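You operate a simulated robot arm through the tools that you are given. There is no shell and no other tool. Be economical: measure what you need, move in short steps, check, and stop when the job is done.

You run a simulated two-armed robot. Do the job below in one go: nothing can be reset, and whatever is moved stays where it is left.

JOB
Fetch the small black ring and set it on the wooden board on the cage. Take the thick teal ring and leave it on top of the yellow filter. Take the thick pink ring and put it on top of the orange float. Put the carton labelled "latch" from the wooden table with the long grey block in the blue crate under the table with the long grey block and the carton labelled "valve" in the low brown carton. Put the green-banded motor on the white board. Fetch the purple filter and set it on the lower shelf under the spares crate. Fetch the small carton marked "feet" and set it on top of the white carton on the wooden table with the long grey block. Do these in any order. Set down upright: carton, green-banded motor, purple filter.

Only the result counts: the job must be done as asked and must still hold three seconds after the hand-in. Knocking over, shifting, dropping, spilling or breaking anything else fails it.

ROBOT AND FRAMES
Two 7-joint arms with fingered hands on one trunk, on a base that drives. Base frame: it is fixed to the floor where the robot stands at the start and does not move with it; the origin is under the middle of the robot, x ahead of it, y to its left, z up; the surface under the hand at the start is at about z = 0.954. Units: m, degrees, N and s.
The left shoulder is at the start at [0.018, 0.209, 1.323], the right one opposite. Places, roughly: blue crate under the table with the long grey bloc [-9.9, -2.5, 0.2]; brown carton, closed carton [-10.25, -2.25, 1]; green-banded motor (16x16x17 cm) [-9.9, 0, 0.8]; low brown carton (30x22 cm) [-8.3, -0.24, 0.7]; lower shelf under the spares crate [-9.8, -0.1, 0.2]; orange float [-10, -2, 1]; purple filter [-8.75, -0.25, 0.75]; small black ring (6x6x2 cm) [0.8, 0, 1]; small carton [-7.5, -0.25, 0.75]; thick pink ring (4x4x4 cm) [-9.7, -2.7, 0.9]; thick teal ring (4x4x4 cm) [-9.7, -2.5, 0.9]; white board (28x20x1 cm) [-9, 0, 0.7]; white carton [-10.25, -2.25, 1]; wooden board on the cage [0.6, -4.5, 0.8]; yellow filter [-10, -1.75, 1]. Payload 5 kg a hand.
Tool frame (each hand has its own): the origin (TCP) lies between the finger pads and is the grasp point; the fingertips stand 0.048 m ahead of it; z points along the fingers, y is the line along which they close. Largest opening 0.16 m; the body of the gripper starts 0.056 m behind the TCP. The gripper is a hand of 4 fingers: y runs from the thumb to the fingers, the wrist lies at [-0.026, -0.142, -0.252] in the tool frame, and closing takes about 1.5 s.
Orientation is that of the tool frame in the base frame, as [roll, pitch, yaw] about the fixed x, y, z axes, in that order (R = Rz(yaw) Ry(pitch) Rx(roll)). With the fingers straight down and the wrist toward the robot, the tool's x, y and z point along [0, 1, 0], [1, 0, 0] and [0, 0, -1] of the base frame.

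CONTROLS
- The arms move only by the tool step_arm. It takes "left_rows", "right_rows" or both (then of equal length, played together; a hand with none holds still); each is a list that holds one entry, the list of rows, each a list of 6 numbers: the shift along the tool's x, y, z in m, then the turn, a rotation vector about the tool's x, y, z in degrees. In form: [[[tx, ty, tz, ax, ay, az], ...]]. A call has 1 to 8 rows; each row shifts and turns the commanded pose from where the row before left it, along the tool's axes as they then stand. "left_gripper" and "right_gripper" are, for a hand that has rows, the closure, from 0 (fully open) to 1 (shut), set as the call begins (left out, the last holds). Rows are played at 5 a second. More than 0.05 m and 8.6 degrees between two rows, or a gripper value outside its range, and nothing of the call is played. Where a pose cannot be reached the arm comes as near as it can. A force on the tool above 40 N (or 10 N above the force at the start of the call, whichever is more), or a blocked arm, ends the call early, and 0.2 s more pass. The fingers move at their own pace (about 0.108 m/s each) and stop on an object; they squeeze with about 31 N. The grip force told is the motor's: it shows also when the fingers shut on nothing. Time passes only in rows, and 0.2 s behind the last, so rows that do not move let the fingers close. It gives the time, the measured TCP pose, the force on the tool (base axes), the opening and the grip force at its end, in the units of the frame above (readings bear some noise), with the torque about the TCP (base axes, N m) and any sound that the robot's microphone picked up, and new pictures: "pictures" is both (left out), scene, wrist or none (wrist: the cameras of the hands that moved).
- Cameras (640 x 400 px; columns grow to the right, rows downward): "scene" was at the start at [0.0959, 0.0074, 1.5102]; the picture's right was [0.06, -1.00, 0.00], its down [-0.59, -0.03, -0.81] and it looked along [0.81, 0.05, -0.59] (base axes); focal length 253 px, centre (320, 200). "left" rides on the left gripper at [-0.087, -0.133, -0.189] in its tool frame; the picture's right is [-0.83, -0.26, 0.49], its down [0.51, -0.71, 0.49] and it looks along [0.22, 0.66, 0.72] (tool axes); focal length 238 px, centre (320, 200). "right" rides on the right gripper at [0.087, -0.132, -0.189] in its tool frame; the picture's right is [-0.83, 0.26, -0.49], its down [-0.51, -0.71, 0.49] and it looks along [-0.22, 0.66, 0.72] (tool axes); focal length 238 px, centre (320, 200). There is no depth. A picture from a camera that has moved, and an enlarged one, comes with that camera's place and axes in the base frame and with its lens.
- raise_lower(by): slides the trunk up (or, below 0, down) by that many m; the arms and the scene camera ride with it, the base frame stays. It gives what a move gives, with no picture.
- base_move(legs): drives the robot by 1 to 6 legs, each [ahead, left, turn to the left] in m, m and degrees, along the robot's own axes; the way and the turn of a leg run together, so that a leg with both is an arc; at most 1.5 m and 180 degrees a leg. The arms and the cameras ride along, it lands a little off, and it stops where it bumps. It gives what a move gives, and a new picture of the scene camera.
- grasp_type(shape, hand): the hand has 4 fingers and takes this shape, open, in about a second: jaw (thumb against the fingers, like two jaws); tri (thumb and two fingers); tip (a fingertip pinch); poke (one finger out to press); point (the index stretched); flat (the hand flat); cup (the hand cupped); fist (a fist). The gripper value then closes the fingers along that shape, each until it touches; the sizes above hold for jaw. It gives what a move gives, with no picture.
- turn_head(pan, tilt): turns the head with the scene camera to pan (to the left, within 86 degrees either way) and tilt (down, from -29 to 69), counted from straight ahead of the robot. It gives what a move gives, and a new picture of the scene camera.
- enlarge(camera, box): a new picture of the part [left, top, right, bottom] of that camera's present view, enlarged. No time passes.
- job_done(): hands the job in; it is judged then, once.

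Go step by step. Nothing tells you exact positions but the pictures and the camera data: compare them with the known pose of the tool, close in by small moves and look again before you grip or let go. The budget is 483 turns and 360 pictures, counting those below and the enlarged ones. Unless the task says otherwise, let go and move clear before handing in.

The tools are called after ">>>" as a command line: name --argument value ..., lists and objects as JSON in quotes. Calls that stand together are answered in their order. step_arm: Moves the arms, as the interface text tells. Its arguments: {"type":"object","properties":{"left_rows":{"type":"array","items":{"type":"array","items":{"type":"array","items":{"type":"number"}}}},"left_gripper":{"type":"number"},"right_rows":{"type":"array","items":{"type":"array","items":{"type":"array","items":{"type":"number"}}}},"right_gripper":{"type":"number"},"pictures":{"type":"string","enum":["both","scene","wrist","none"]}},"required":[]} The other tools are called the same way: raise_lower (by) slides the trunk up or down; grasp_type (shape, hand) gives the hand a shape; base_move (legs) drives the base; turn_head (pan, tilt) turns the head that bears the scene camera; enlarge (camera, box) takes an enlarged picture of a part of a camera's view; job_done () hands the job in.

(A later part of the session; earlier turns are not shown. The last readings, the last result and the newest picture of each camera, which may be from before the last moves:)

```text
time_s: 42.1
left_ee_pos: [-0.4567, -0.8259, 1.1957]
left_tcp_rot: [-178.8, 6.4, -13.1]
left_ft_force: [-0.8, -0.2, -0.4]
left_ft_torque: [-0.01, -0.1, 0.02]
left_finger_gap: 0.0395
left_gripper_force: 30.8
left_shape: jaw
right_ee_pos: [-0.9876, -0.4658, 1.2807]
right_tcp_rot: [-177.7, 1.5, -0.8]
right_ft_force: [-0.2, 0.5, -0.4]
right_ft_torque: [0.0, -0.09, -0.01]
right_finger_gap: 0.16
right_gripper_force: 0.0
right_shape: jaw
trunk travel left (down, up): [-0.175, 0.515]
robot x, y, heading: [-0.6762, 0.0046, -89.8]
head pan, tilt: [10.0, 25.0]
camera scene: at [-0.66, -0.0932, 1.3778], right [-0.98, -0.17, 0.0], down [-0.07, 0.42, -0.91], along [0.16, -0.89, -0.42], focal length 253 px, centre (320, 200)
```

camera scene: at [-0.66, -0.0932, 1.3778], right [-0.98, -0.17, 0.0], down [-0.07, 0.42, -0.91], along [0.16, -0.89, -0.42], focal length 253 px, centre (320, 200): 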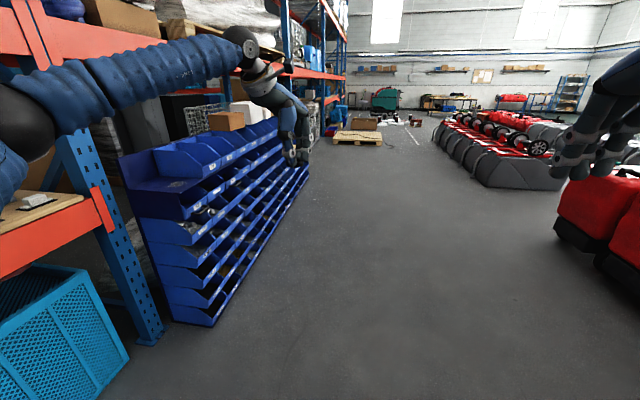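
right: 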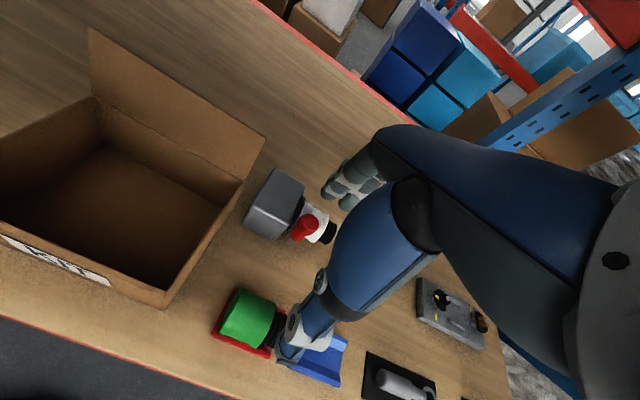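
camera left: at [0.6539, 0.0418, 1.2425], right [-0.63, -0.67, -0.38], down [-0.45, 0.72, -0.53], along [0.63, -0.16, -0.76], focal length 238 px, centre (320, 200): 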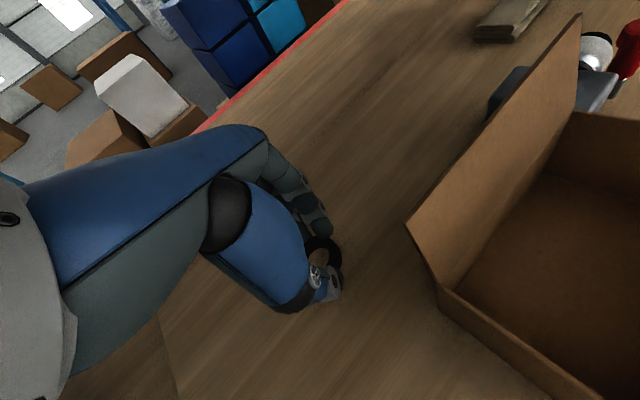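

The aisle ahead is clear. I drive 3 m down it.

>>> base_move --legs '[[1.5, 0, 0], [1.5, 0, 0]]'

>>> turn_head --pan 50 --tilt 20

```text
time_s: 56.7
left_ee_pos: [-0.3863, -3.8508, 1.1958]
left_tcp_rot: [-178.6, 6.6, -11.5]
left_ft_force: [-0.3, -1.1, -1.1]
left_ft_torque: [0.04, 0.0, -0.03]
left_finger_gap: 0.0391
left_gripper_force: 31.8
left_shape: jaw
right_ee_pos: [-0.9261, -3.5046, 1.2818]
right_tcp_rot: [-177.7, 1.5, 0.8]
right_ft_force: [-0.4, 0.0, -0.2]
right_ft_torque: [0.05, -0.01, -0.01]
right_finger_gap: 0.16
right_gripper_force: 0.0
right_shape: jaw
trunk travel left (down, up): [-0.175, 0.515]
robot x, y, heading: [-0.6289, -3.0259, -88.4]
head pan, tilt: [10.0, 25.0]
camera scene: at [-0.6097, -3.124, 1.3778], right [-0.98, -0.2, 0.0], down [-0.09, 0.41, -0.91], along [0.18, -0.89, -0.42], focal length 253 px, centre (320, 200)
```

scene: 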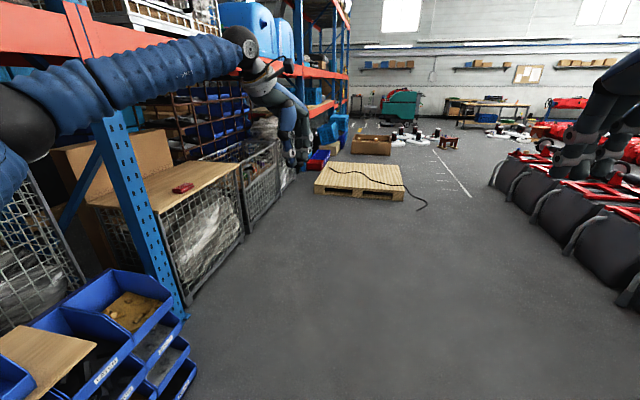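

```text
time_s: 57.8
left_ee_pos: [-0.3857, -3.849, 1.1965]
left_tcp_rot: [-178.8, 6.5, -11.4]
left_ft_force: [-0.4, 0.2, 0.7]
left_ft_torque: [0.0, -0.01, 0.01]
left_finger_gap: 0.0389
left_gripper_force: 31.2
left_shape: jaw
right_ee_pos: [-0.9261, -3.5048, 1.2817]
right_tcp_rot: [-177.8, 1.4, 0.7]
right_ft_force: [-1.0, 0.1, 0.6]
right_ft_torque: [0.01, -0.03, 0.01]
right_finger_gap: 0.16
right_gripper_force: 0.0
right_shape: jaw
trunk travel left (down, up): [-0.175, 0.515]
robot x, y, heading: [-0.6295, -3.0264, -88.3]
head pan, tilt: [50.0, 20.0]
camera scene: at [-0.5554, -3.0912, 1.3859], right [-0.62, -0.78, 0.0], down [-0.27, 0.21, -0.94], along [0.74, -0.58, -0.34], focal length 253 px, centre (320, 200)
```

scene: 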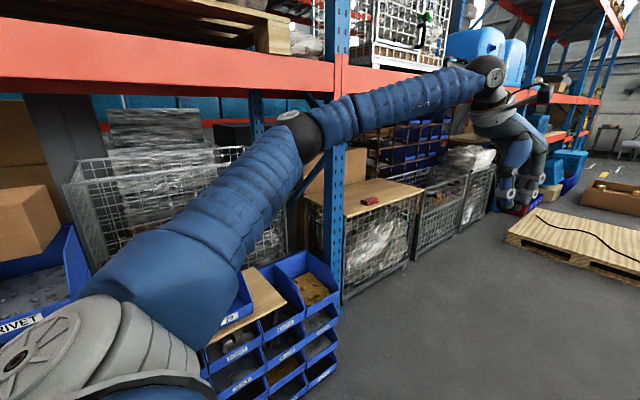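

The cage's wooden board is beyond the post, around x 0.4–1.0, y −4.1 to −4.86, with a red object on it. I drive to about y=−4.75 and turn to face it.

>>> base_move --legs '[[1.0, 0, 0], [0.75, 0, 0], [0, 0, 45], [0, 0, 43]]'

>>> turn_head --pan 10 --tilt 30

```text
time_s: 70.8
left_ee_pos: [0.2258, -4.6014, 1.1957]
left_tcp_rot: [-178.8, 6.4, 74.2]
left_ft_force: [-0.7, 1.2, -0.1]
left_ft_torque: [-0.07, 0.02, 0.0]
left_finger_gap: 0.0392
left_gripper_force: 31.3
left_shape: jaw
right_ee_pos: [-0.1597, -5.1152, 1.2814]
right_tcp_rot: [-177.7, 1.5, 86.5]
right_ft_force: [0.0, 0.7, -0.3]
right_ft_torque: [-0.05, -0.03, -0.03]
right_finger_gap: 0.1601
right_gripper_force: 0.1
right_shape: jaw
trunk travel left (down, up): [-0.175, 0.515]
robot x, y, heading: [-0.6155, -4.7816, -2.1]
head pan, tilt: [50.0, 20.0]
camera scene: at [-0.5433, -4.7131, 1.3859], right [0.74, -0.68, 0.0], down [-0.23, -0.25, -0.94], along [0.64, 0.69, -0.34], focal length 253 px, centre (320, 200)
```

scene: 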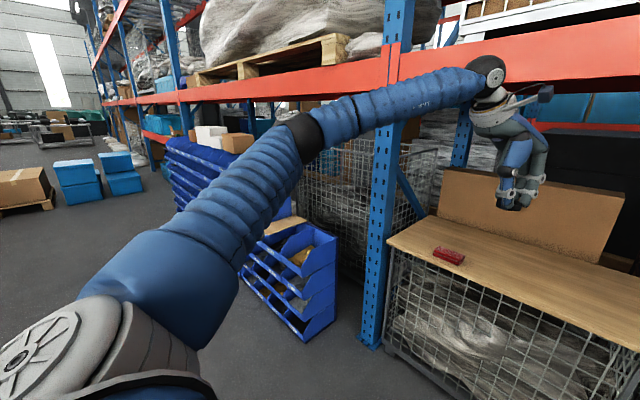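

```text
time_s: 71.8
left_ee_pos: [0.2252, -4.6017, 1.1957]
left_tcp_rot: [-178.8, 6.5, 74.3]
left_ft_force: [-0.1, 0.1, -0.9]
left_ft_torque: [0.0, -0.01, -0.01]
left_finger_gap: 0.039
left_gripper_force: 31.3
left_shape: jaw
right_ee_pos: [-0.1606, -5.1153, 1.2832]
right_tcp_rot: [-177.8, 1.4, 86.5]
right_ft_force: [-0.5, -0.4, -0.3]
right_ft_torque: [-0.01, 0.03, 0.0]
right_finger_gap: 0.16
right_gripper_force: 0.3
right_shape: jaw
trunk travel left (down, up): [-0.175, 0.515]
robot x, y, heading: [-0.6149, -4.778, -2.5]
head pan, tilt: [10.0, 30.0]
camera scene: at [-0.5167, -4.7704, 1.3699], right [0.13, -0.99, 0.0], down [-0.5, -0.06, -0.87], along [0.86, 0.11, -0.5], focal length 253 px, centre (320, 200)
```

scene: 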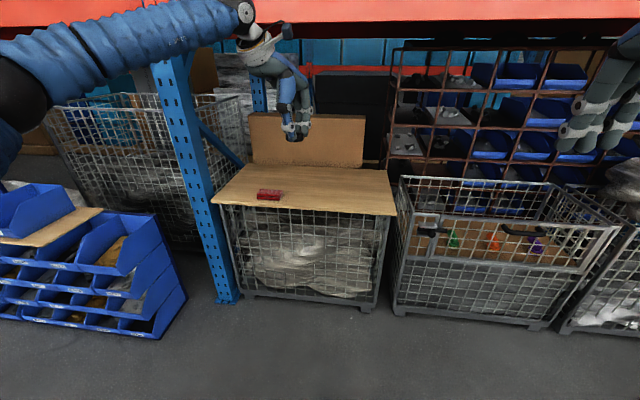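

Board spans x 0.38–0.86, y −4.17 to −4.97, with the red object at (0.49, −4.40). I'll lower the trunk, drive 0.35 m in, and aim at (0.58, −4.62).

>>> raise_lower --by -0.15

>>> base_move --legs '[[0.36, 0, 0]]'

```text
time_s: 73.6
left_ee_pos: [0.2238, -4.6019, 1.0472]
left_tcp_rot: [-178.7, 6.5, 74.3]
left_ft_force: [-0.4, 0.0, -0.4]
left_ft_torque: [0.03, -0.03, 0.0]
left_finger_gap: 0.0389
left_gripper_force: 31.0
left_shape: jaw
right_ee_pos: [-0.1612, -5.1136, 1.1324]
right_tcp_rot: [-177.8, 1.5, 86.4]
right_ft_force: [0.0, 0.3, -0.6]
right_ft_torque: [-0.05, -0.03, 0.0]
right_finger_gap: 0.1599
right_gripper_force: 0.1
right_shape: jaw
trunk travel left (down, up): [-0.025, 0.665]
robot x, y, heading: [-0.6187, -4.7836, -2.6]
head pan, tilt: [10.0, 30.0]
```

```text
time_s: 75.9
left_ee_pos: [0.5932, -4.6076, 1.0442]
left_tcp_rot: [-178.7, 6.5, 74.9]
left_ft_force: [0.8, 0.8, -1.3]
left_ft_torque: [-0.02, 0.06, -0.01]
left_finger_gap: 0.0389
left_gripper_force: 30.8
left_shape: jaw
right_ee_pos: [0.2123, -5.124, 1.131]
right_tcp_rot: [-177.7, 1.5, 87.1]
right_ft_force: [0.7, 0.2, -0.1]
right_ft_torque: [0.0, 0.05, 0.03]
right_finger_gap: 0.1601
right_gripper_force: 0.1
right_shape: jaw
trunk travel left (down, up): [-0.025, 0.665]
robot x, y, heading: [-0.2502, -4.7956, -2.1]
head pan, tilt: [10.0, 30.0]
camera scene: at [-0.1467, -4.784, 1.2197], right [0.14, -0.99, 0.0], down [-0.5, -0.07, -0.87], along [0.86, 0.12, -0.5], focal length 253 px, centre (320, 200)
```

scene: 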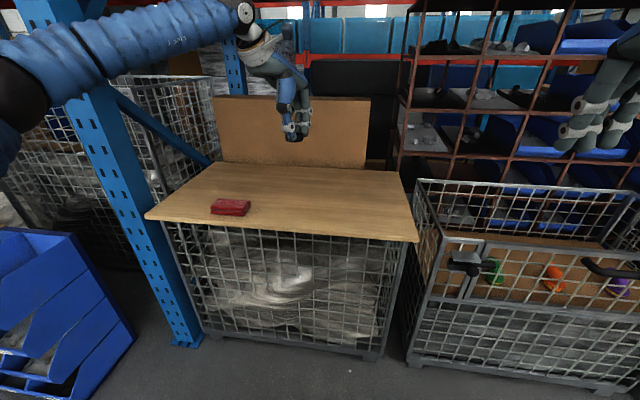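

I descend over the board in steps.

>>> step_arm --left_rows '[[[0.004, 0, 0.035, 0, 0, 0], [0.004, 0, 0.035, 0, 0, 0], [0.004, 0, 0.035, 0, 0, 0], [0.004, 0, 0.035, 0, 0, 0], [0.002, 0, 0.015, 0, 0, 0]]]' --pictures "both"

```text
time_s: 77.1
left_ee_pos: [0.5902, -4.6039, 0.8898]
left_tcp_rot: [-178.6, 6.6, 75.0]
left_ft_force: [1.0, -0.2, 1.0]
left_ft_torque: [0.02, 0.01, 0.01]
left_finger_gap: 0.0389
left_gripper_force: 30.7
left_shape: jaw
right_ee_pos: [0.2121, -5.124, 1.132]
right_tcp_rot: [-177.7, 1.4, 87.2]
right_ft_force: [-0.4, 0.5, -0.7]
right_ft_torque: [-0.01, 0.04, -0.02]
right_finger_gap: 0.16
right_gripper_force: 0.2
right_shape: jaw
trunk travel left (down, up): [-0.025, 0.665]
robot x, y, heading: [-0.2485, -4.7971, -2.0]
head pan, tilt: [10.0, 30.0]
camera scene: at [-0.1474, -4.7838, 1.2198], right [0.14, -0.99, 0.0], down [-0.5, -0.07, -0.87], along [0.86, 0.12, -0.5], focal length 253 px, centre (320, 200)
camera left: at [0.4483, -4.634, 1.0894], right [-0.49, -0.78, -0.38], down [-0.58, 0.62, -0.53], along [0.65, -0.04, -0.76], focal length 238 px, centre (320, 200)
```

scene: 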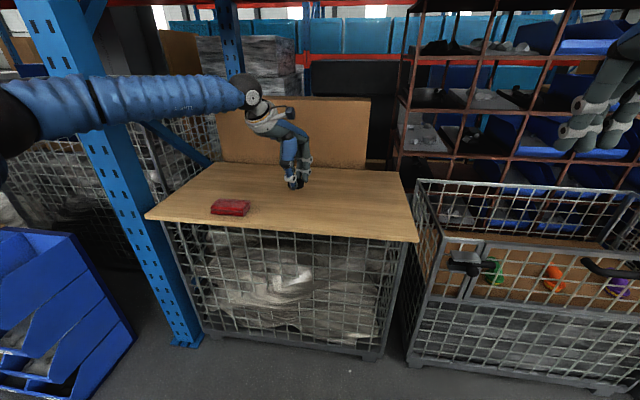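
left: 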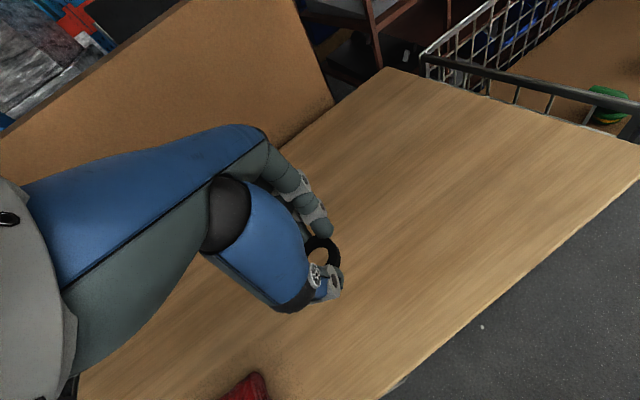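

>>> step_arm --left_rows '[[[0.002, 0, 0.012, 0, 0, 0], [0.001, 0, 0.008, 0, 0, 0], [0.001, 0, 0.006, 0, 0, 0]]]' --pictures "none"

>>> enlarge --camera "scene" --box '[200, 120, 400, 245]'

```text
time_s: 77.9
left_ee_pos: [0.5903, -4.6035, 0.8605]
left_tcp_rot: [-178.7, 6.5, 75.0]
left_ft_force: [-0.9, 0.9, -0.6]
left_ft_torque: [0.01, 0.0, 0.02]
left_finger_gap: 0.0389
left_gripper_force: 30.8
left_shape: jaw
right_ee_pos: [0.2124, -5.1249, 1.1316]
right_tcp_rot: [-177.7, 1.5, 87.1]
right_ft_force: [-0.1, 0.4, -1.2]
right_ft_torque: [0.0, 0.0, 0.0]
right_finger_gap: 0.1602
right_gripper_force: 0.0
right_shape: jaw
trunk travel left (down, up): [-0.025, 0.665]
robot x, y, heading: [-0.2493, -4.7992, -1.7]
head pan, tilt: [10.0, 30.0]
```

```text
3.20 times, centred on (300, 182) of scene
camera zoom: at [-0.1474, -4.7839, 1.2198], right [0.14, -0.99, 0.0], down [-0.5, -0.07, -0.87], along [0.86, 0.12, -0.5], focal length 809 px, centre (384, 256)
```

zoom: 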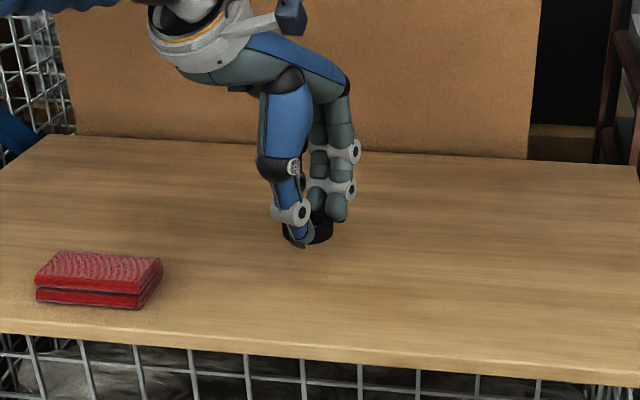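

>>> step_arm --left_rows '[[[0.0005, 0, 0.004, 0, 0, 0], [0.0005, 0, 0.004, 0, 0, 0], [0, 0, 0, 0, 0, 0]]]' --pictures "none"

>>> enlarge --camera "scene" --box '[250, 140, 350, 210]'

```text
time_s: 78.7
left_ee_pos: [0.5884, -4.6039, 0.8536]
left_tcp_rot: [-178.7, 6.5, 74.9]
left_ft_force: [0.6, 0.4, -0.4]
left_ft_torque: [0.02, -0.01, 0.01]
left_finger_gap: 0.0388
left_gripper_force: 30.4
left_shape: jaw
right_ee_pos: [0.2121, -5.1242, 1.1313]
right_tcp_rot: [-177.7, 1.5, 87.2]
right_ft_force: [-0.4, -0.6, 0.8]
right_ft_torque: [0.02, 0.01, -0.02]
right_finger_gap: 0.16
right_gripper_force: 0.1
right_shape: jaw
trunk travel left (down, up): [-0.025, 0.665]
robot x, y, heading: [-0.2492, -4.7926, -1.9]
head pan, tilt: [10.0, 30.0]
```

```text
5.71 times, centred on (300, 175) of scene
camera zoom: at [-0.1476, -4.784, 1.2198], right [0.14, -0.99, 0.0], down [-0.5, -0.07, -0.87], along [0.86, 0.12, -0.5], focal length 1445 px, centre (434, 343)
```

zoom: 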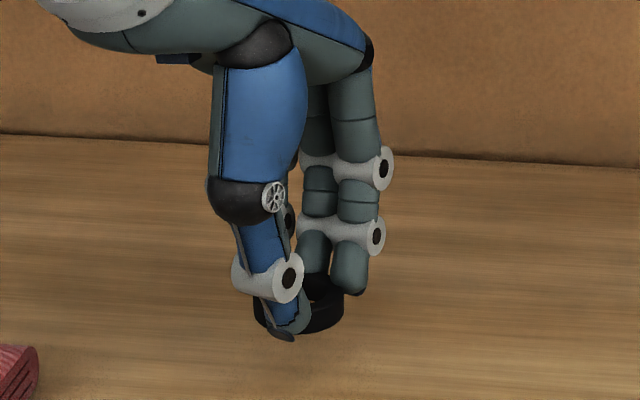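

>>> step_arm --left_rows '[[[0.0005, 0, 0.003, 0, 0, 0], [0.0005, 0, 0.003, 0, 0, 0], [0, 0, 0, 0, 0, 0]]]' --pictures "none"

>>> step_arm --left_rows '[[[0.0005, 0, 0.003, 0, 0, 0], [0.0005, 0, 0.003, 0, 0, 0], [0, 0, 0, 0, 0, 0]]]' --pictures "none"

```text
time_s: 79.5
left_ee_pos: [0.5886, -4.6042, 0.8476]
left_tcp_rot: [-178.7, 6.6, 74.9]
left_ft_force: [0.3, 0.3, -0.4]
left_ft_torque: [0.01, 0.02, -0.02]
left_finger_gap: 0.0392
left_gripper_force: 30.8
left_shape: jaw
right_ee_pos: [0.2119, -5.1246, 1.132]
right_tcp_rot: [-177.6, 1.5, 87.2]
right_ft_force: [-0.7, -0.3, 0.3]
right_ft_torque: [-0.03, -0.02, -0.02]
right_finger_gap: 0.1597
right_gripper_force: 0.1
right_shape: jaw
trunk travel left (down, up): [-0.025, 0.665]
robot x, y, heading: [-0.2483, -4.7984, -2.1]
head pan, tilt: [10.0, 30.0]
```

```text
time_s: 80.3
left_ee_pos: [0.5882, -4.6033, 0.8415]
left_tcp_rot: [-178.8, 6.5, 74.9]
left_ft_force: [-0.5, 1.3, -0.2]
left_ft_torque: [-0.03, 0.02, -0.02]
left_finger_gap: 0.0393
left_gripper_force: 31.6
left_shape: jaw
right_ee_pos: [0.2127, -5.1243, 1.1303]
right_tcp_rot: [-177.6, 1.5, 87.1]
right_ft_force: [0.8, -0.1, -1.2]
right_ft_torque: [0.0, -0.01, 0.0]
right_finger_gap: 0.1602
right_gripper_force: 0.0
right_shape: jaw
trunk travel left (down, up): [-0.025, 0.665]
robot x, y, heading: [-0.2505, -4.7978, -1.9]
head pan, tilt: [10.0, 30.0]
```

>>> step_arm --left_rows '[[[0.0003, 0, 0.0025, 0, 0, 0], [0.0003, 0, 0.0025, 0, 0, 0], [0.0003, 0, 0.0025, 0, 0, 0], [0, 0, 0, 0, 0, 0]]]' --pictures "none"

>>> enlarge --camera "scene" --box '[250, 140, 350, 210]'

```text
time_s: 81.3
left_ee_pos: [0.5873, -4.6034, 0.8343]
left_tcp_rot: [-178.7, 6.5, 74.9]
left_ft_force: [1.1, -1.0, 0.5]
left_ft_torque: [-0.02, -0.01, -0.01]
left_finger_gap: 0.0391
left_gripper_force: 30.7
left_shape: jaw
right_ee_pos: [0.2128, -5.1256, 1.1324]
right_tcp_rot: [-177.7, 1.6, 87.2]
right_ft_force: [0.9, 0.0, 0.3]
right_ft_torque: [0.04, 0.02, 0.01]
right_finger_gap: 0.1601
right_gripper_force: 0.1
right_shape: jaw
trunk travel left (down, up): [-0.025, 0.665]
robot x, y, heading: [-0.2489, -4.7958, -2.0]
head pan, tilt: [10.0, 30.0]
```

```text
5.71 times, centred on (300, 175) of scene
camera zoom: at [-0.1475, -4.784, 1.2198], right [0.14, -0.99, 0.0], down [-0.5, -0.07, -0.87], along [0.86, 0.12, -0.5], focal length 1445 px, centre (434, 343)
```

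zoom: 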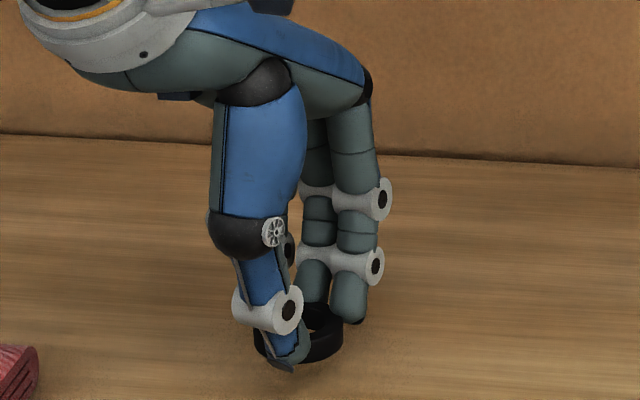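

>>> step_arm --left_rows '[[[0.0003, 0, 0.003, 0, 0, 0], [0.0003, 0, 0.003, 0, 0, 0], [0.0003, 0, 0.003, 0, 0, 0], [0, 0, 0, 0, 0, 0]]]' --pictures "none"

>>> step_arm --left_rows '[[[0.0003, 0, 0.003, 0, 0, 0], [0.0003, 0, 0.003, 0, 0, 0], [0.0003, 0, 0.003, 0, 0, 0], [0, 0, 0, 0, 0, 0]]]' --pictures "none"

>>> enlarge --camera "scene" --box '[250, 140, 350, 210]'

```text
time_s: 82.3
left_ee_pos: [0.5878, -4.6042, 0.8261]
left_tcp_rot: [-178.8, 6.5, 74.9]
left_ft_force: [0.0, -0.3, -0.8]
left_ft_torque: [0.0, -0.02, -0.02]
left_finger_gap: 0.0392
left_gripper_force: 31.2
left_shape: jaw
right_ee_pos: [0.2115, -5.1235, 1.132]
right_tcp_rot: [-177.7, 1.5, 87.2]
right_ft_force: [0.7, -0.2, -0.6]
right_ft_torque: [0.0, 0.01, 0.01]
right_finger_gap: 0.1602
right_gripper_force: 0.0
right_shape: jaw
trunk travel left (down, up): [-0.025, 0.665]
robot x, y, heading: [-0.2489, -4.7955, -1.9]
head pan, tilt: [10.0, 30.0]
```

```text
time_s: 83.3
left_ee_pos: [0.5866, -4.6037, 0.8171]
left_tcp_rot: [-178.8, 6.4, 75.0]
left_ft_force: [-0.7, -0.6, -0.2]
left_ft_torque: [0.01, 0.02, 0.01]
left_finger_gap: 0.0388
left_gripper_force: 31.3
left_shape: jaw
right_ee_pos: [0.2131, -5.1238, 1.1312]
right_tcp_rot: [-177.7, 1.4, 87.2]
right_ft_force: [0.5, 0.4, -1.0]
right_ft_torque: [0.01, -0.01, 0.01]
right_finger_gap: 0.1601
right_gripper_force: 0.2
right_shape: jaw
trunk travel left (down, up): [-0.025, 0.665]
robot x, y, heading: [-0.2467, -4.7956, -1.9]
head pan, tilt: [10.0, 30.0]
```

```text
5.71 times, centred on (300, 175) of scene
camera zoom: at [-0.1476, -4.784, 1.2198], right [0.14, -0.99, 0.0], down [-0.5, -0.07, -0.87], along [0.86, 0.12, -0.5], focal length 1445 px, centre (434, 343)
```

zoom: 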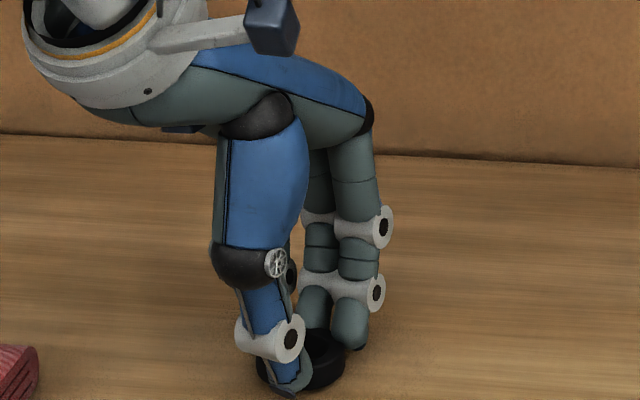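

>>> step_arm --left_rows '[[[0.0003, 0, 0.002, 0, 0, 0], [0.0003, 0, 0.002, 0, 0, 0], [0.0003, 0, 0.002, 0, 0, 0], [0, 0, 0, 0, 0, 0]]]' --pictures "none"

>>> step_arm --left_rows '[[[0.0003, 0, 0.002, 0, 0, 0], [0.0003, 0, 0.002, 0, 0, 0], [0.0003, 0, 0.002, 0, 0, 0], [0, 0, 0, 0, 0, 0]]]' --pictures "none"

>>> enlarge --camera "scene" --box '[250, 150, 350, 220]'

```text
time_s: 84.3
left_ee_pos: [0.5873, -4.6046, 0.8129]
left_tcp_rot: [-179.0, 6.4, 74.9]
left_ft_force: [-1.7, 1.1, 11.7]
left_ft_torque: [0.0, 0.05, 0.03]
left_finger_gap: 0.0389
left_gripper_force: 31.5
left_shape: jaw
right_ee_pos: [0.211, -5.1247, 1.1315]
right_tcp_rot: [-177.8, 1.5, 87.2]
right_ft_force: [-0.7, 1.3, -0.4]
right_ft_torque: [0.0, -0.01, -0.02]
right_finger_gap: 0.16
right_gripper_force: 0.2
right_shape: jaw
trunk travel left (down, up): [-0.025, 0.665]
robot x, y, heading: [-0.2477, -4.8012, -1.7]
head pan, tilt: [10.0, 30.0]
```

```text
time_s: 85.3
left_ee_pos: [0.5893, -4.6052, 0.8124]
left_tcp_rot: [-179.4, 6.8, 75.1]
left_ft_force: [-5.4, 1.4, 15.6]
left_ft_torque: [0.01, 0.42, -0.07]
left_finger_gap: 0.04
left_gripper_force: 31.0
left_shape: jaw
right_ee_pos: [0.2124, -5.124, 1.1318]
right_tcp_rot: [-177.8, 1.6, 87.2]
right_ft_force: [1.2, -0.6, -0.6]
right_ft_torque: [0.01, 0.02, -0.02]
right_finger_gap: 0.1601
right_gripper_force: 0.0
right_shape: jaw
trunk travel left (down, up): [-0.025, 0.665]
robot x, y, heading: [-0.2447, -4.7954, -2.0]
head pan, tilt: [10.0, 30.0]
stopped in row 4 (left hand): the force on the tool passed its limit at 41 N (the readings are from after the stop); the commanded pose is now the measured one
```

```text
5.71 times, centred on (300, 185) of scene
camera zoom: at [-0.1486, -4.7839, 1.2197], right [0.14, -0.99, 0.0], down [-0.49, -0.07, -0.87], along [0.86, 0.12, -0.5], focal length 1445 px, centre (434, 286)
```

zoom: 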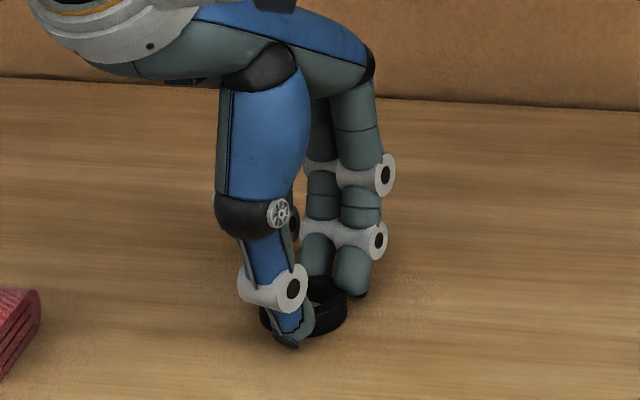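

Contact. I ease up slightly and open the hand.

>>> step_arm --left_rows '[[[0, 0, -0.001, 0, 0, 0], [0, 0, 0, 0, 0, 0], [0, 0, 0, 0, 0, 0], [0, 0, 0, 0, 0, 0], [0, 0, 0, 0, 0, 0]]]' --left_gripper 0.4 --pictures "wrist"

>>> step_arm --left_rows '[[[-0.001, 0, -0.01, 0, 0, 0], [-0.002, 0, -0.02, 0, 0, 0], [-0.003, 0, -0.03, 0, 0, 0], [-0.004, 0, -0.035, 0, 0, 0], [-0.004, 0, -0.035, 0, 0, 0]]]' --pictures "wrist"

```text
time_s: 86.5
left_ee_pos: [0.5877, -4.6049, 0.8121]
left_tcp_rot: [-179.2, 6.5, 74.9]
left_ft_force: [-3.2, 0.4, 11.8]
left_ft_torque: [0.19, -0.4, 0.12]
left_finger_gap: 0.0925
left_gripper_force: 0.1
left_shape: jaw
right_ee_pos: [0.2109, -5.1241, 1.1319]
right_tcp_rot: [-177.9, 1.4, 87.3]
right_ft_force: [-0.4, -0.3, 0.2]
right_ft_torque: [0.01, 0.02, 0.01]
right_finger_gap: 0.1598
right_gripper_force: 0.0
right_shape: jaw
trunk travel left (down, up): [-0.025, 0.665]
robot x, y, heading: [-0.2499, -4.7953, -2.0]
head pan, tilt: [10.0, 30.0]
camera left: at [0.4456, -4.6335, 1.0098], right [-0.49, -0.78, -0.38], down [-0.57, 0.62, -0.54], along [0.66, -0.04, -0.75], focal length 238 px, centre (320, 200)
```

left: 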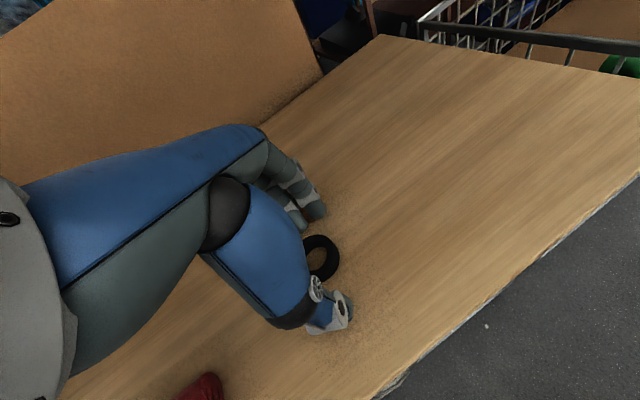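

```text
time_s: 87.7
left_ee_pos: [0.5918, -4.606, 0.9425]
left_tcp_rot: [-179.1, 6.4, 74.9]
left_ft_force: [-1.3, -1.4, -1.7]
left_ft_torque: [0.02, -0.06, 0.03]
left_finger_gap: 0.0953
left_gripper_force: 0.1
left_shape: jaw
right_ee_pos: [0.2106, -5.1252, 1.1315]
right_tcp_rot: [-177.7, 1.5, 87.2]
right_ft_force: [-0.1, -1.6, -0.3]
right_ft_torque: [0.0, -0.12, 0.02]
right_finger_gap: 0.1598
right_gripper_force: 0.0
right_shape: jaw
trunk travel left (down, up): [-0.025, 0.665]
robot x, y, heading: [-0.2499, -4.7983, -1.9]
head pan, tilt: [10.0, 30.0]
camera left: at [0.4497, -4.6351, 1.1411], right [-0.49, -0.78, -0.38], down [-0.58, 0.62, -0.53], along [0.66, -0.04, -0.75], focal length 238 px, centre (320, 200)
```

left: 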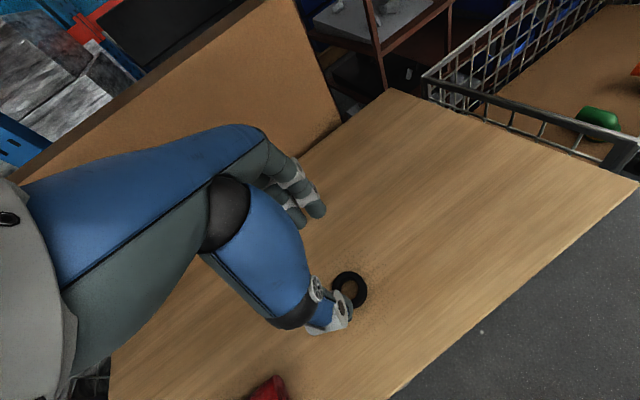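

Ring is on the board. I back out, raise the trunk for a better view, and look for the route toward x≈−9.

>>> base_move --legs '[[-0.6, 0, 0]]'

>>> raise_lower --by 0.3

>>> base_move --legs '[[0, 0, 60], [0, 0, 60]]'

```text
time_s: 91.0
left_ee_pos: [-0.0036, -4.5782, 0.9417]
left_tcp_rot: [-179.2, 6.5, 75.6]
left_ft_force: [-0.5, -0.6, 0.2]
left_ft_torque: [0.04, -0.04, 0.01]
left_finger_gap: 0.0957
left_gripper_force: 0.1
left_shape: jaw
right_ee_pos: [-0.3777, -5.1016, 1.1328]
right_tcp_rot: [-177.7, 1.6, 87.8]
right_ft_force: [-0.6, 0.0, 0.3]
right_ft_torque: [-0.02, -0.04, -0.02]
right_finger_gap: 0.1601
right_gripper_force: 0.0
right_shape: jaw
trunk travel left (down, up): [-0.025, 0.665]
robot x, y, heading: [-0.8411, -4.7855, -1.1]
head pan, tilt: [10.0, 30.0]
camera scene: at [-0.7416, -4.7664, 1.2199], right [0.15, -0.99, 0.0], down [-0.49, -0.08, -0.87], along [0.86, 0.13, -0.5], focal length 253 px, centre (320, 200)
```

scene: 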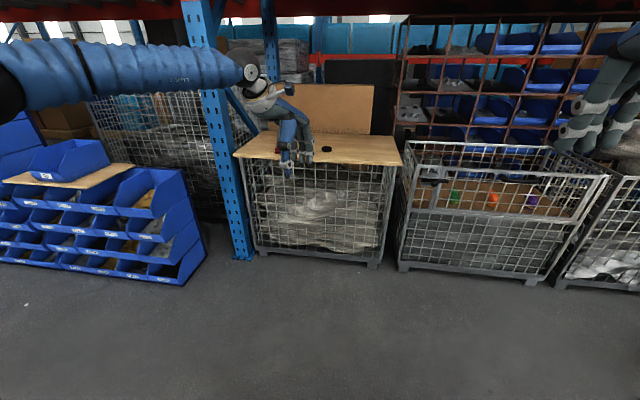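

```text
time_s: 94.0
left_ee_pos: [-0.0036, -4.5778, 1.2414]
left_tcp_rot: [-179.1, 6.5, 75.6]
left_ft_force: [0.6, -0.6, 0.5]
left_ft_torque: [-0.02, 0.0, 0.02]
left_finger_gap: 0.0953
left_gripper_force: 0.1
left_shape: jaw
right_ee_pos: [-0.377, -5.1024, 1.4314]
right_tcp_rot: [-177.7, 1.5, 87.9]
right_ft_force: [-0.2, -0.5, 0.0]
right_ft_torque: [0.01, 0.08, 0.01]
right_finger_gap: 0.16
right_gripper_force: 0.1
right_shape: jaw
trunk travel left (down, up): [-0.325, 0.365]
robot x, y, heading: [-0.8449, -4.7803, -1.2]
head pan, tilt: [10.0, 30.0]
```

```text
time_s: 99.8
left_ee_pos: [-1.4467, -4.1655, 1.242]
left_tcp_rot: [-179.2, 6.6, -163.5]
left_ft_force: [0.0, 0.4, 0.5]
left_ft_torque: [-0.02, -0.02, 0.02]
left_finger_gap: 0.0956
left_gripper_force: 0.1
left_shape: jaw
right_ee_pos: [-0.8047, -4.2172, 1.432]
right_tcp_rot: [-177.8, 1.5, -151.3]
right_ft_force: [0.0, -0.2, -0.1]
right_ft_torque: [0.0, 0.0, -0.02]
right_finger_gap: 0.16
right_gripper_force: 0.1
right_shape: jaw
trunk travel left (down, up): [-0.325, 0.365]
robot x, y, heading: [-0.8398, -4.7797, 120.0]
head pan, tilt: [10.0, 30.0]
camera scene: at [-0.9042, -4.7013, 1.5198], right [0.77, 0.64, 0.0], down [0.32, -0.38, -0.87], along [-0.55, 0.67, -0.5], focal length 253 px, centre (320, 200)
```

scene: 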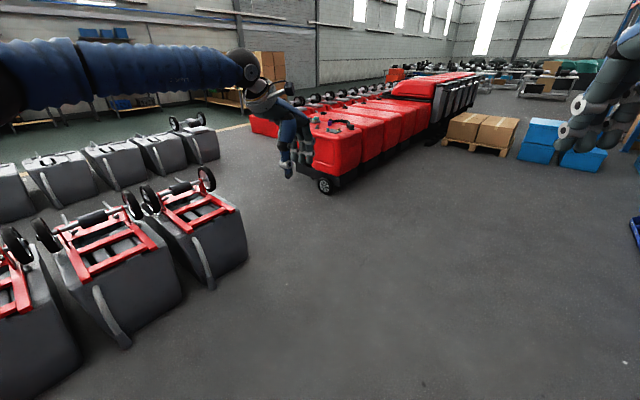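

The way toward −x leads through a gap between the red boxes (end at about y=−2.5) and the grey bins (y<−3.8). I drive to its mouth and face −x.

>>> base_move --legs '[[1.4, -0.35, 0], [0, 0, 60]]'

```text
time_s: 109.9
left_ee_pos: [-2.0765, -3.5749, 1.2421]
left_tcp_rot: [-179.2, 6.4, -102.3]
left_ft_force: [-0.5, 0.0, -0.1]
left_ft_torque: [0.02, 0.0, 0.02]
left_finger_gap: 0.0958
left_gripper_force: 0.0
left_shape: jaw
right_ee_pos: [-1.7205, -3.039, 1.4315]
right_tcp_rot: [-177.7, 1.5, -90.0]
right_ft_force: [-0.3, -0.4, -0.1]
right_ft_torque: [-0.02, -0.03, -0.03]
right_finger_gap: 0.16
right_gripper_force: 0.1
right_shape: jaw
trunk travel left (down, up): [-0.325, 0.365]
robot x, y, heading: [-1.2461, -3.3404, -179.4]
head pan, tilt: [10.0, 30.0]
camera scene: at [-1.3439, -3.3593, 1.5198], right [-0.19, 0.98, 0.0], down [0.49, 0.09, -0.87], along [-0.85, -0.16, -0.5], focal length 253 px, centre (320, 200)
```

scene: 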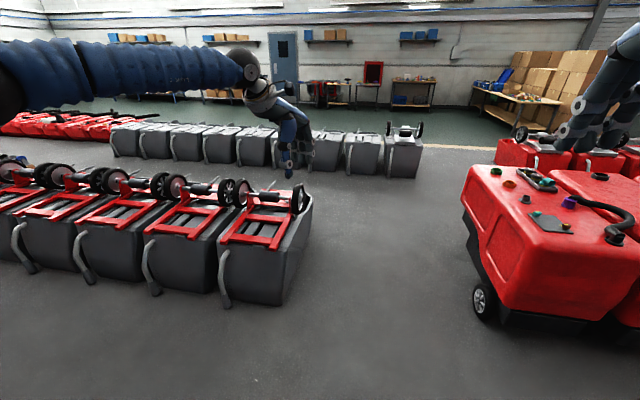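

Passage is ~1.3 m wide. I drive through at y≈−3.2, then look for the gap to the right around the far bins.

>>> base_move --legs '[[1.0, -0.12, 0], [1.1, 0, 0]]'

>>> turn_head --pan -40 --tilt 30

```text
time_s: 120.3
left_ee_pos: [-4.1592, -3.4644, 1.2422]
left_tcp_rot: [-179.2, 6.7, -102.3]
left_ft_force: [-0.8, -0.3, -0.3]
left_ft_torque: [-0.01, -0.02, -0.04]
left_finger_gap: 0.0955
left_gripper_force: 0.0
left_shape: jaw
right_ee_pos: [-3.8046, -2.9291, 1.4312]
right_tcp_rot: [-177.7, 1.5, -90.0]
right_ft_force: [-0.1, 0.6, -0.2]
right_ft_torque: [0.0, -0.04, -0.01]
right_finger_gap: 0.16
right_gripper_force: 0.0
right_shape: jaw
trunk travel left (down, up): [-0.325, 0.365]
robot x, y, heading: [-3.3281, -3.2321, -179.2]
head pan, tilt: [10.0, 30.0]
camera scene: at [-3.4275, -3.2494, 1.5198], right [-0.19, 0.98, 0.0], down [0.49, 0.09, -0.87], along [-0.85, -0.16, -0.5], focal length 253 px, centre (320, 200)
```

scene: 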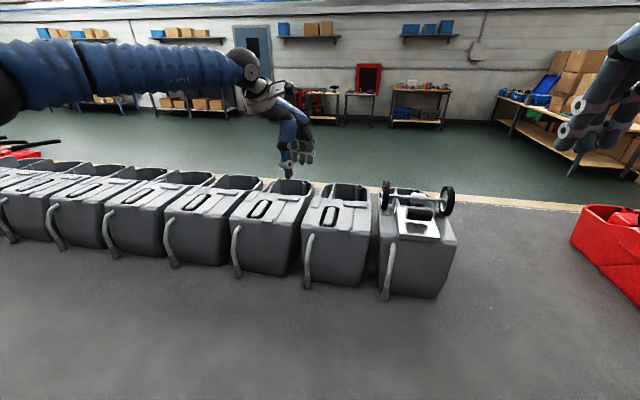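

```text
time_s: 121.5
left_ee_pos: [-4.1589, -3.465, 1.2424]
left_tcp_rot: [-179.3, 6.6, -102.3]
left_ft_force: [-0.3, -0.5, 0.3]
left_ft_torque: [-0.03, -0.02, 0.06]
left_finger_gap: 0.0955
left_gripper_force: 0.0
left_shape: jaw
right_ee_pos: [-3.805, -2.9287, 1.4317]
right_tcp_rot: [-177.7, 1.5, -90.0]
right_ft_force: [0.0, 0.2, -0.3]
right_ft_torque: [0.02, -0.03, 0.0]
right_finger_gap: 0.1599
right_gripper_force: 0.0
right_shape: jaw
trunk travel left (down, up): [-0.325, 0.365]
robot x, y, heading: [-3.3297, -3.2335, -179.2]
head pan, tilt: [-40.0, 30.0]
camera scene: at [-3.4085, -3.1754, 1.5198], right [0.63, 0.78, 0.0], down [0.39, -0.32, -0.87], along [-0.67, 0.55, -0.5], focal length 253 px, centre (320, 200)
```

scene: 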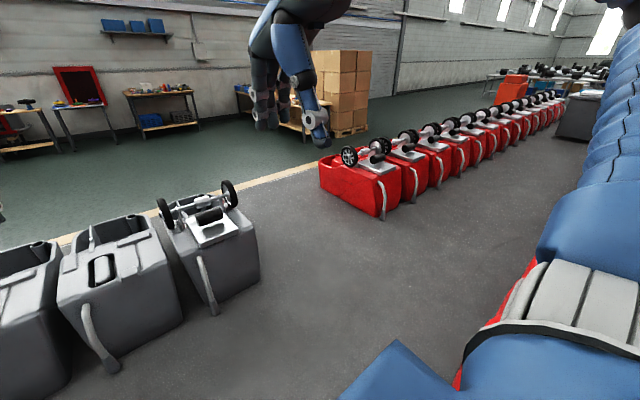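

A clear 1.4 m gap lies at x −4.7…−5.6, y −2.7…−1.25. I go forward, sidestep right, then through it toward the benches.

>>> base_move --legs '[[0.72, 0, 0], [0, -1.25, 0], [1.5, 0, 0], [1.3, 0, 0]]'

```text
time_s: 144.4
left_ee_pos: [-7.7027, -2.238, 1.2412]
left_tcp_rot: [-179.2, 6.6, -104.1]
left_ft_force: [0.1, -0.3, 0.4]
left_ft_torque: [0.02, -0.03, 0.01]
left_finger_gap: 0.0956
left_gripper_force: 0.2
left_shape: jaw
right_ee_pos: [-7.3318, -1.7129, 1.4312]
right_tcp_rot: [-177.6, 1.5, -91.7]
right_ft_force: [0.1, 0.2, 0.1]
right_ft_torque: [-0.03, -0.03, 0.0]
right_finger_gap: 0.16
right_gripper_force: 0.0
right_shape: jaw
trunk travel left (down, up): [-0.325, 0.365]
robot x, y, heading: [-6.8643, -2.0327, 179.0]
head pan, tilt: [-40.0, 30.0]
camera scene: at [-6.9433, -1.9716, 1.5198], right [0.65, 0.76, 0.0], down [0.38, -0.33, -0.87], along [-0.65, 0.57, -0.5], focal length 253 px, centre (320, 200)
```

scene: 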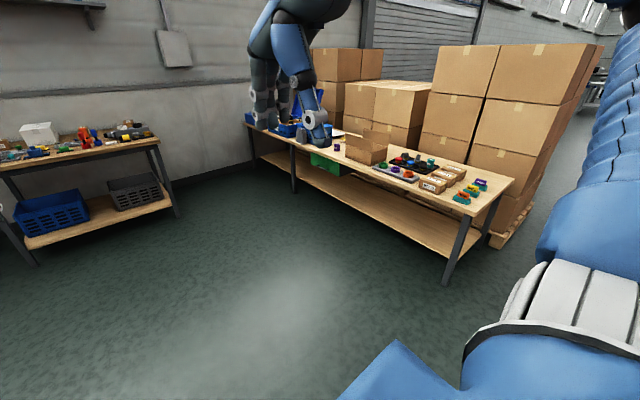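

Both benches are visible: the long one with small cartons, and the left table. I zoom in.

>>> enlarge --camera "scene" --box '[320, 110, 540, 240]'

>>> turn_head --pan -5 --tilt 25

>>> enlarge --camera "scene" --box '[290, 80, 530, 230]'

```text
2.91 times, centred on (430, 175) of scene
camera zoom: at [-6.9433, -1.9716, 1.5198], right [0.65, 0.76, 0.0], down [0.38, -0.33, -0.87], along [-0.65, 0.57, -0.5], focal length 735 px, centre (0, 273)
```

zoom: 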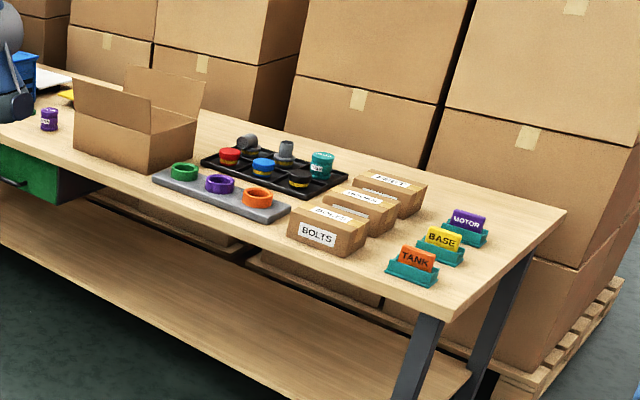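

```text
time_s: 145.4
left_ee_pos: [-7.7031, -2.2381, 1.2421]
left_tcp_rot: [-179.3, 6.5, -104.1]
left_ft_force: [0.1, 0.3, 0.2]
left_ft_torque: [-0.01, -0.05, 0.0]
left_finger_gap: 0.0957
left_gripper_force: 0.1
left_shape: jaw
right_ee_pos: [-7.3313, -1.7132, 1.4311]
right_tcp_rot: [-177.7, 1.5, -91.9]
right_ft_force: [-0.5, -0.3, -0.3]
right_ft_torque: [0.02, -0.02, -0.01]
right_finger_gap: 0.1602
right_gripper_force: 0.0
right_shape: jaw
trunk travel left (down, up): [-0.325, 0.365]
robot x, y, heading: [-6.8657, -2.0306, 178.9]
head pan, tilt: [-5.0, 25.0]
camera scene: at [-6.9664, -2.0213, 1.5278], right [0.1, 0.99, 0.0], down [0.42, -0.04, -0.91], along [-0.9, 0.09, -0.42], focal length 253 px, centre (320, 200)
```

scene: 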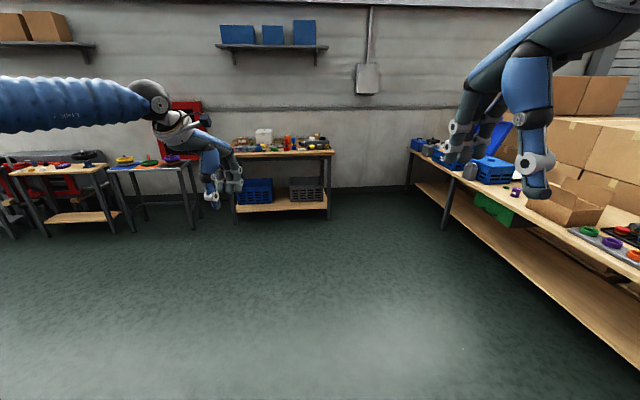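

```text
2.67 times, centred on (410, 155) of scene
camera zoom: at [-6.9664, -2.0213, 1.5278], right [0.1, 0.99, 0.0], down [0.42, -0.04, -0.91], along [-0.9, 0.09, -0.42], focal length 674 px, centre (80, 320)
```

zoom: 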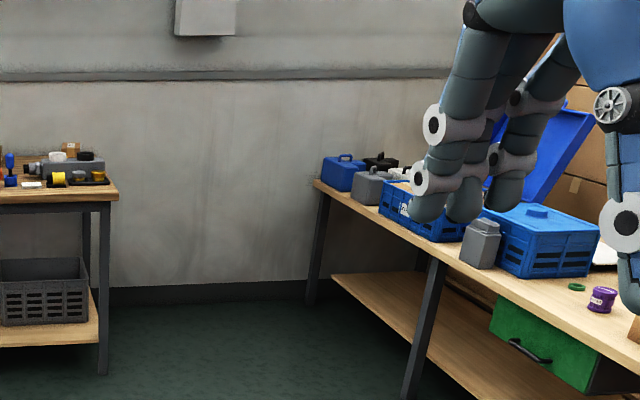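

Bench B holds the small cartons at x≈−7.6. I turn to face it and move in front of them.

>>> base_move --legs '[[0, 0, -45], [0, 0, -44], [0.45, 0.7, 0]]'

>>> raise_lower --by -0.1

>>> turn_head --pan -5 --tilt 35

```text
time_s: 153.9
left_ee_pos: [-7.8364, -0.782, 1.2414]
left_tcp_rot: [-179.2, 6.6, 168.8]
left_ft_force: [-0.1, -0.5, 0.0]
left_ft_torque: [0.0, -0.04, 0.0]
left_finger_gap: 0.0956
left_gripper_force: 0.0
left_shape: jaw
right_ee_pos: [-7.2946, -1.1247, 1.4311]
right_tcp_rot: [-177.8, 1.4, -178.9]
right_ft_force: [0.9, 0.3, 0.1]
right_ft_torque: [-0.02, -0.01, -0.01]
right_finger_gap: 0.1599
right_gripper_force: 0.2
right_shape: jaw
trunk travel left (down, up): [-0.325, 0.365]
robot x, y, heading: [-7.5944, -1.6075, 92.2]
head pan, tilt: [-5.0, 25.0]
camera scene: at [-7.5832, -1.5037, 1.5278], right [1.0, -0.05, 0.0], down [-0.02, -0.42, -0.91], along [0.05, 0.9, -0.42], focal length 253 px, centre (320, 200)
```

scene: 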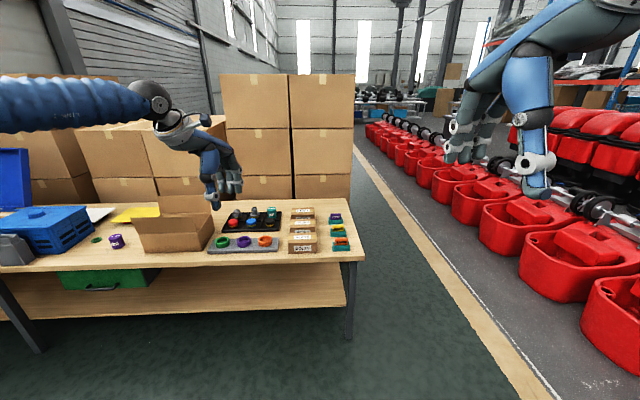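

```text
time_s: 155.2
left_ee_pos: [-7.836, -0.7811, 1.1442]
left_tcp_rot: [-179.4, 6.6, 168.7]
left_ft_force: [0.0, -0.6, -0.1]
left_ft_torque: [0.01, 0.01, 0.0]
left_finger_gap: 0.0956
left_gripper_force: 0.1
left_shape: jaw
right_ee_pos: [-7.2936, -1.1251, 1.3322]
right_tcp_rot: [-177.8, 1.5, -178.8]
right_ft_force: [0.5, 0.2, 0.3]
right_ft_torque: [0.03, -0.03, 0.04]
right_finger_gap: 0.1598
right_gripper_force: 0.0
right_shape: jaw
trunk travel left (down, up): [-0.225, 0.465]
robot x, y, heading: [-7.5901, -1.6084, 92.0]
head pan, tilt: [-5.0, 25.0]
```

```text
time_s: 156.0
left_ee_pos: [-7.8357, -0.781, 1.1427]
left_tcp_rot: [-179.2, 6.6, 168.8]
left_ft_force: [0.1, 0.2, 0.5]
left_ft_torque: [0.0, 0.01, -0.02]
left_finger_gap: 0.0956
left_gripper_force: 0.0
left_shape: jaw
right_ee_pos: [-7.295, -1.1252, 1.3313]
right_tcp_rot: [-177.7, 1.5, -178.8]
right_ft_force: [-0.4, 1.4, -0.7]
right_ft_torque: [-0.01, -0.01, -0.02]
right_finger_gap: 0.1599
right_gripper_force: 0.1
right_shape: jaw
trunk travel left (down, up): [-0.225, 0.465]
robot x, y, heading: [-7.5872, -1.6088, 91.8]
head pan, tilt: [-5.0, 35.0]
camera scene: at [-7.5831, -1.5079, 1.4121], right [1.0, -0.05, 0.0], down [-0.03, -0.57, -0.82], along [0.04, 0.82, -0.57], focal length 253 px, centre (320, 200)
```

scene: 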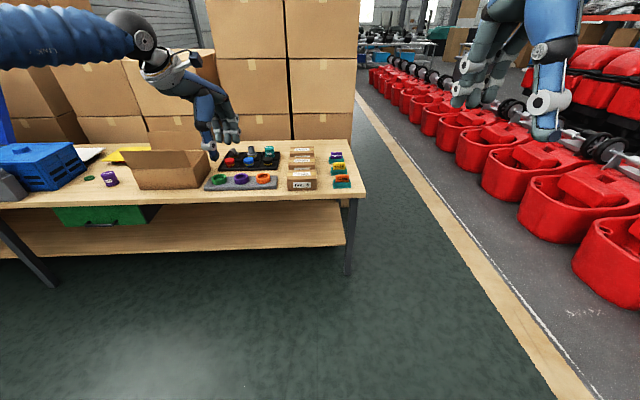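

>>> enlarge --camera "scene" --box '[200, 130, 370, 230]'

>>> enlarge --camera "scene" --box '[280, 140, 330, 195]'

```text
3.76 times, centred on (285, 180) of scene
camera zoom: at [-7.5831, -1.5079, 1.4121], right [1.0, -0.05, 0.0], down [-0.03, -0.57, -0.82], along [0.04, 0.82, -0.57], focal length 952 px, centre (452, 275)
```

zoom: 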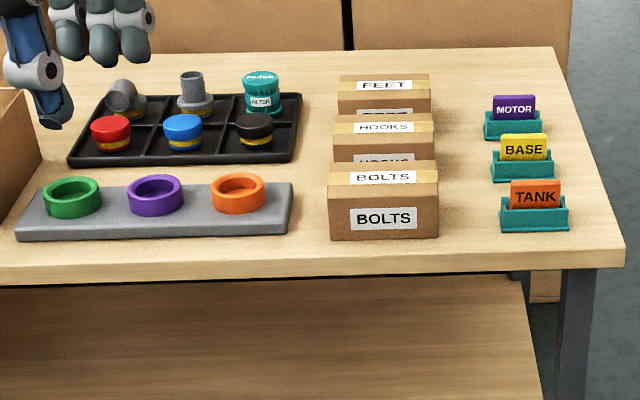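

```text
7.27 times, centred on (305, 168) of scene
camera zoom: at [-7.5831, -1.5079, 1.4121], right [1.0, -0.05, 0.0], down [-0.03, -0.57, -0.82], along [0.04, 0.82, -0.57], focal length 1838 px, centre (429, 436)
```

zoom: 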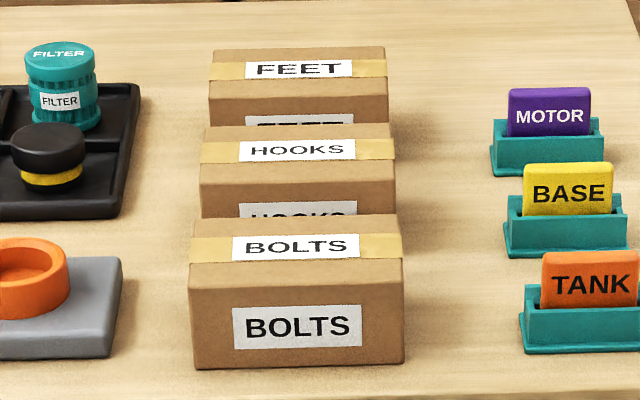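

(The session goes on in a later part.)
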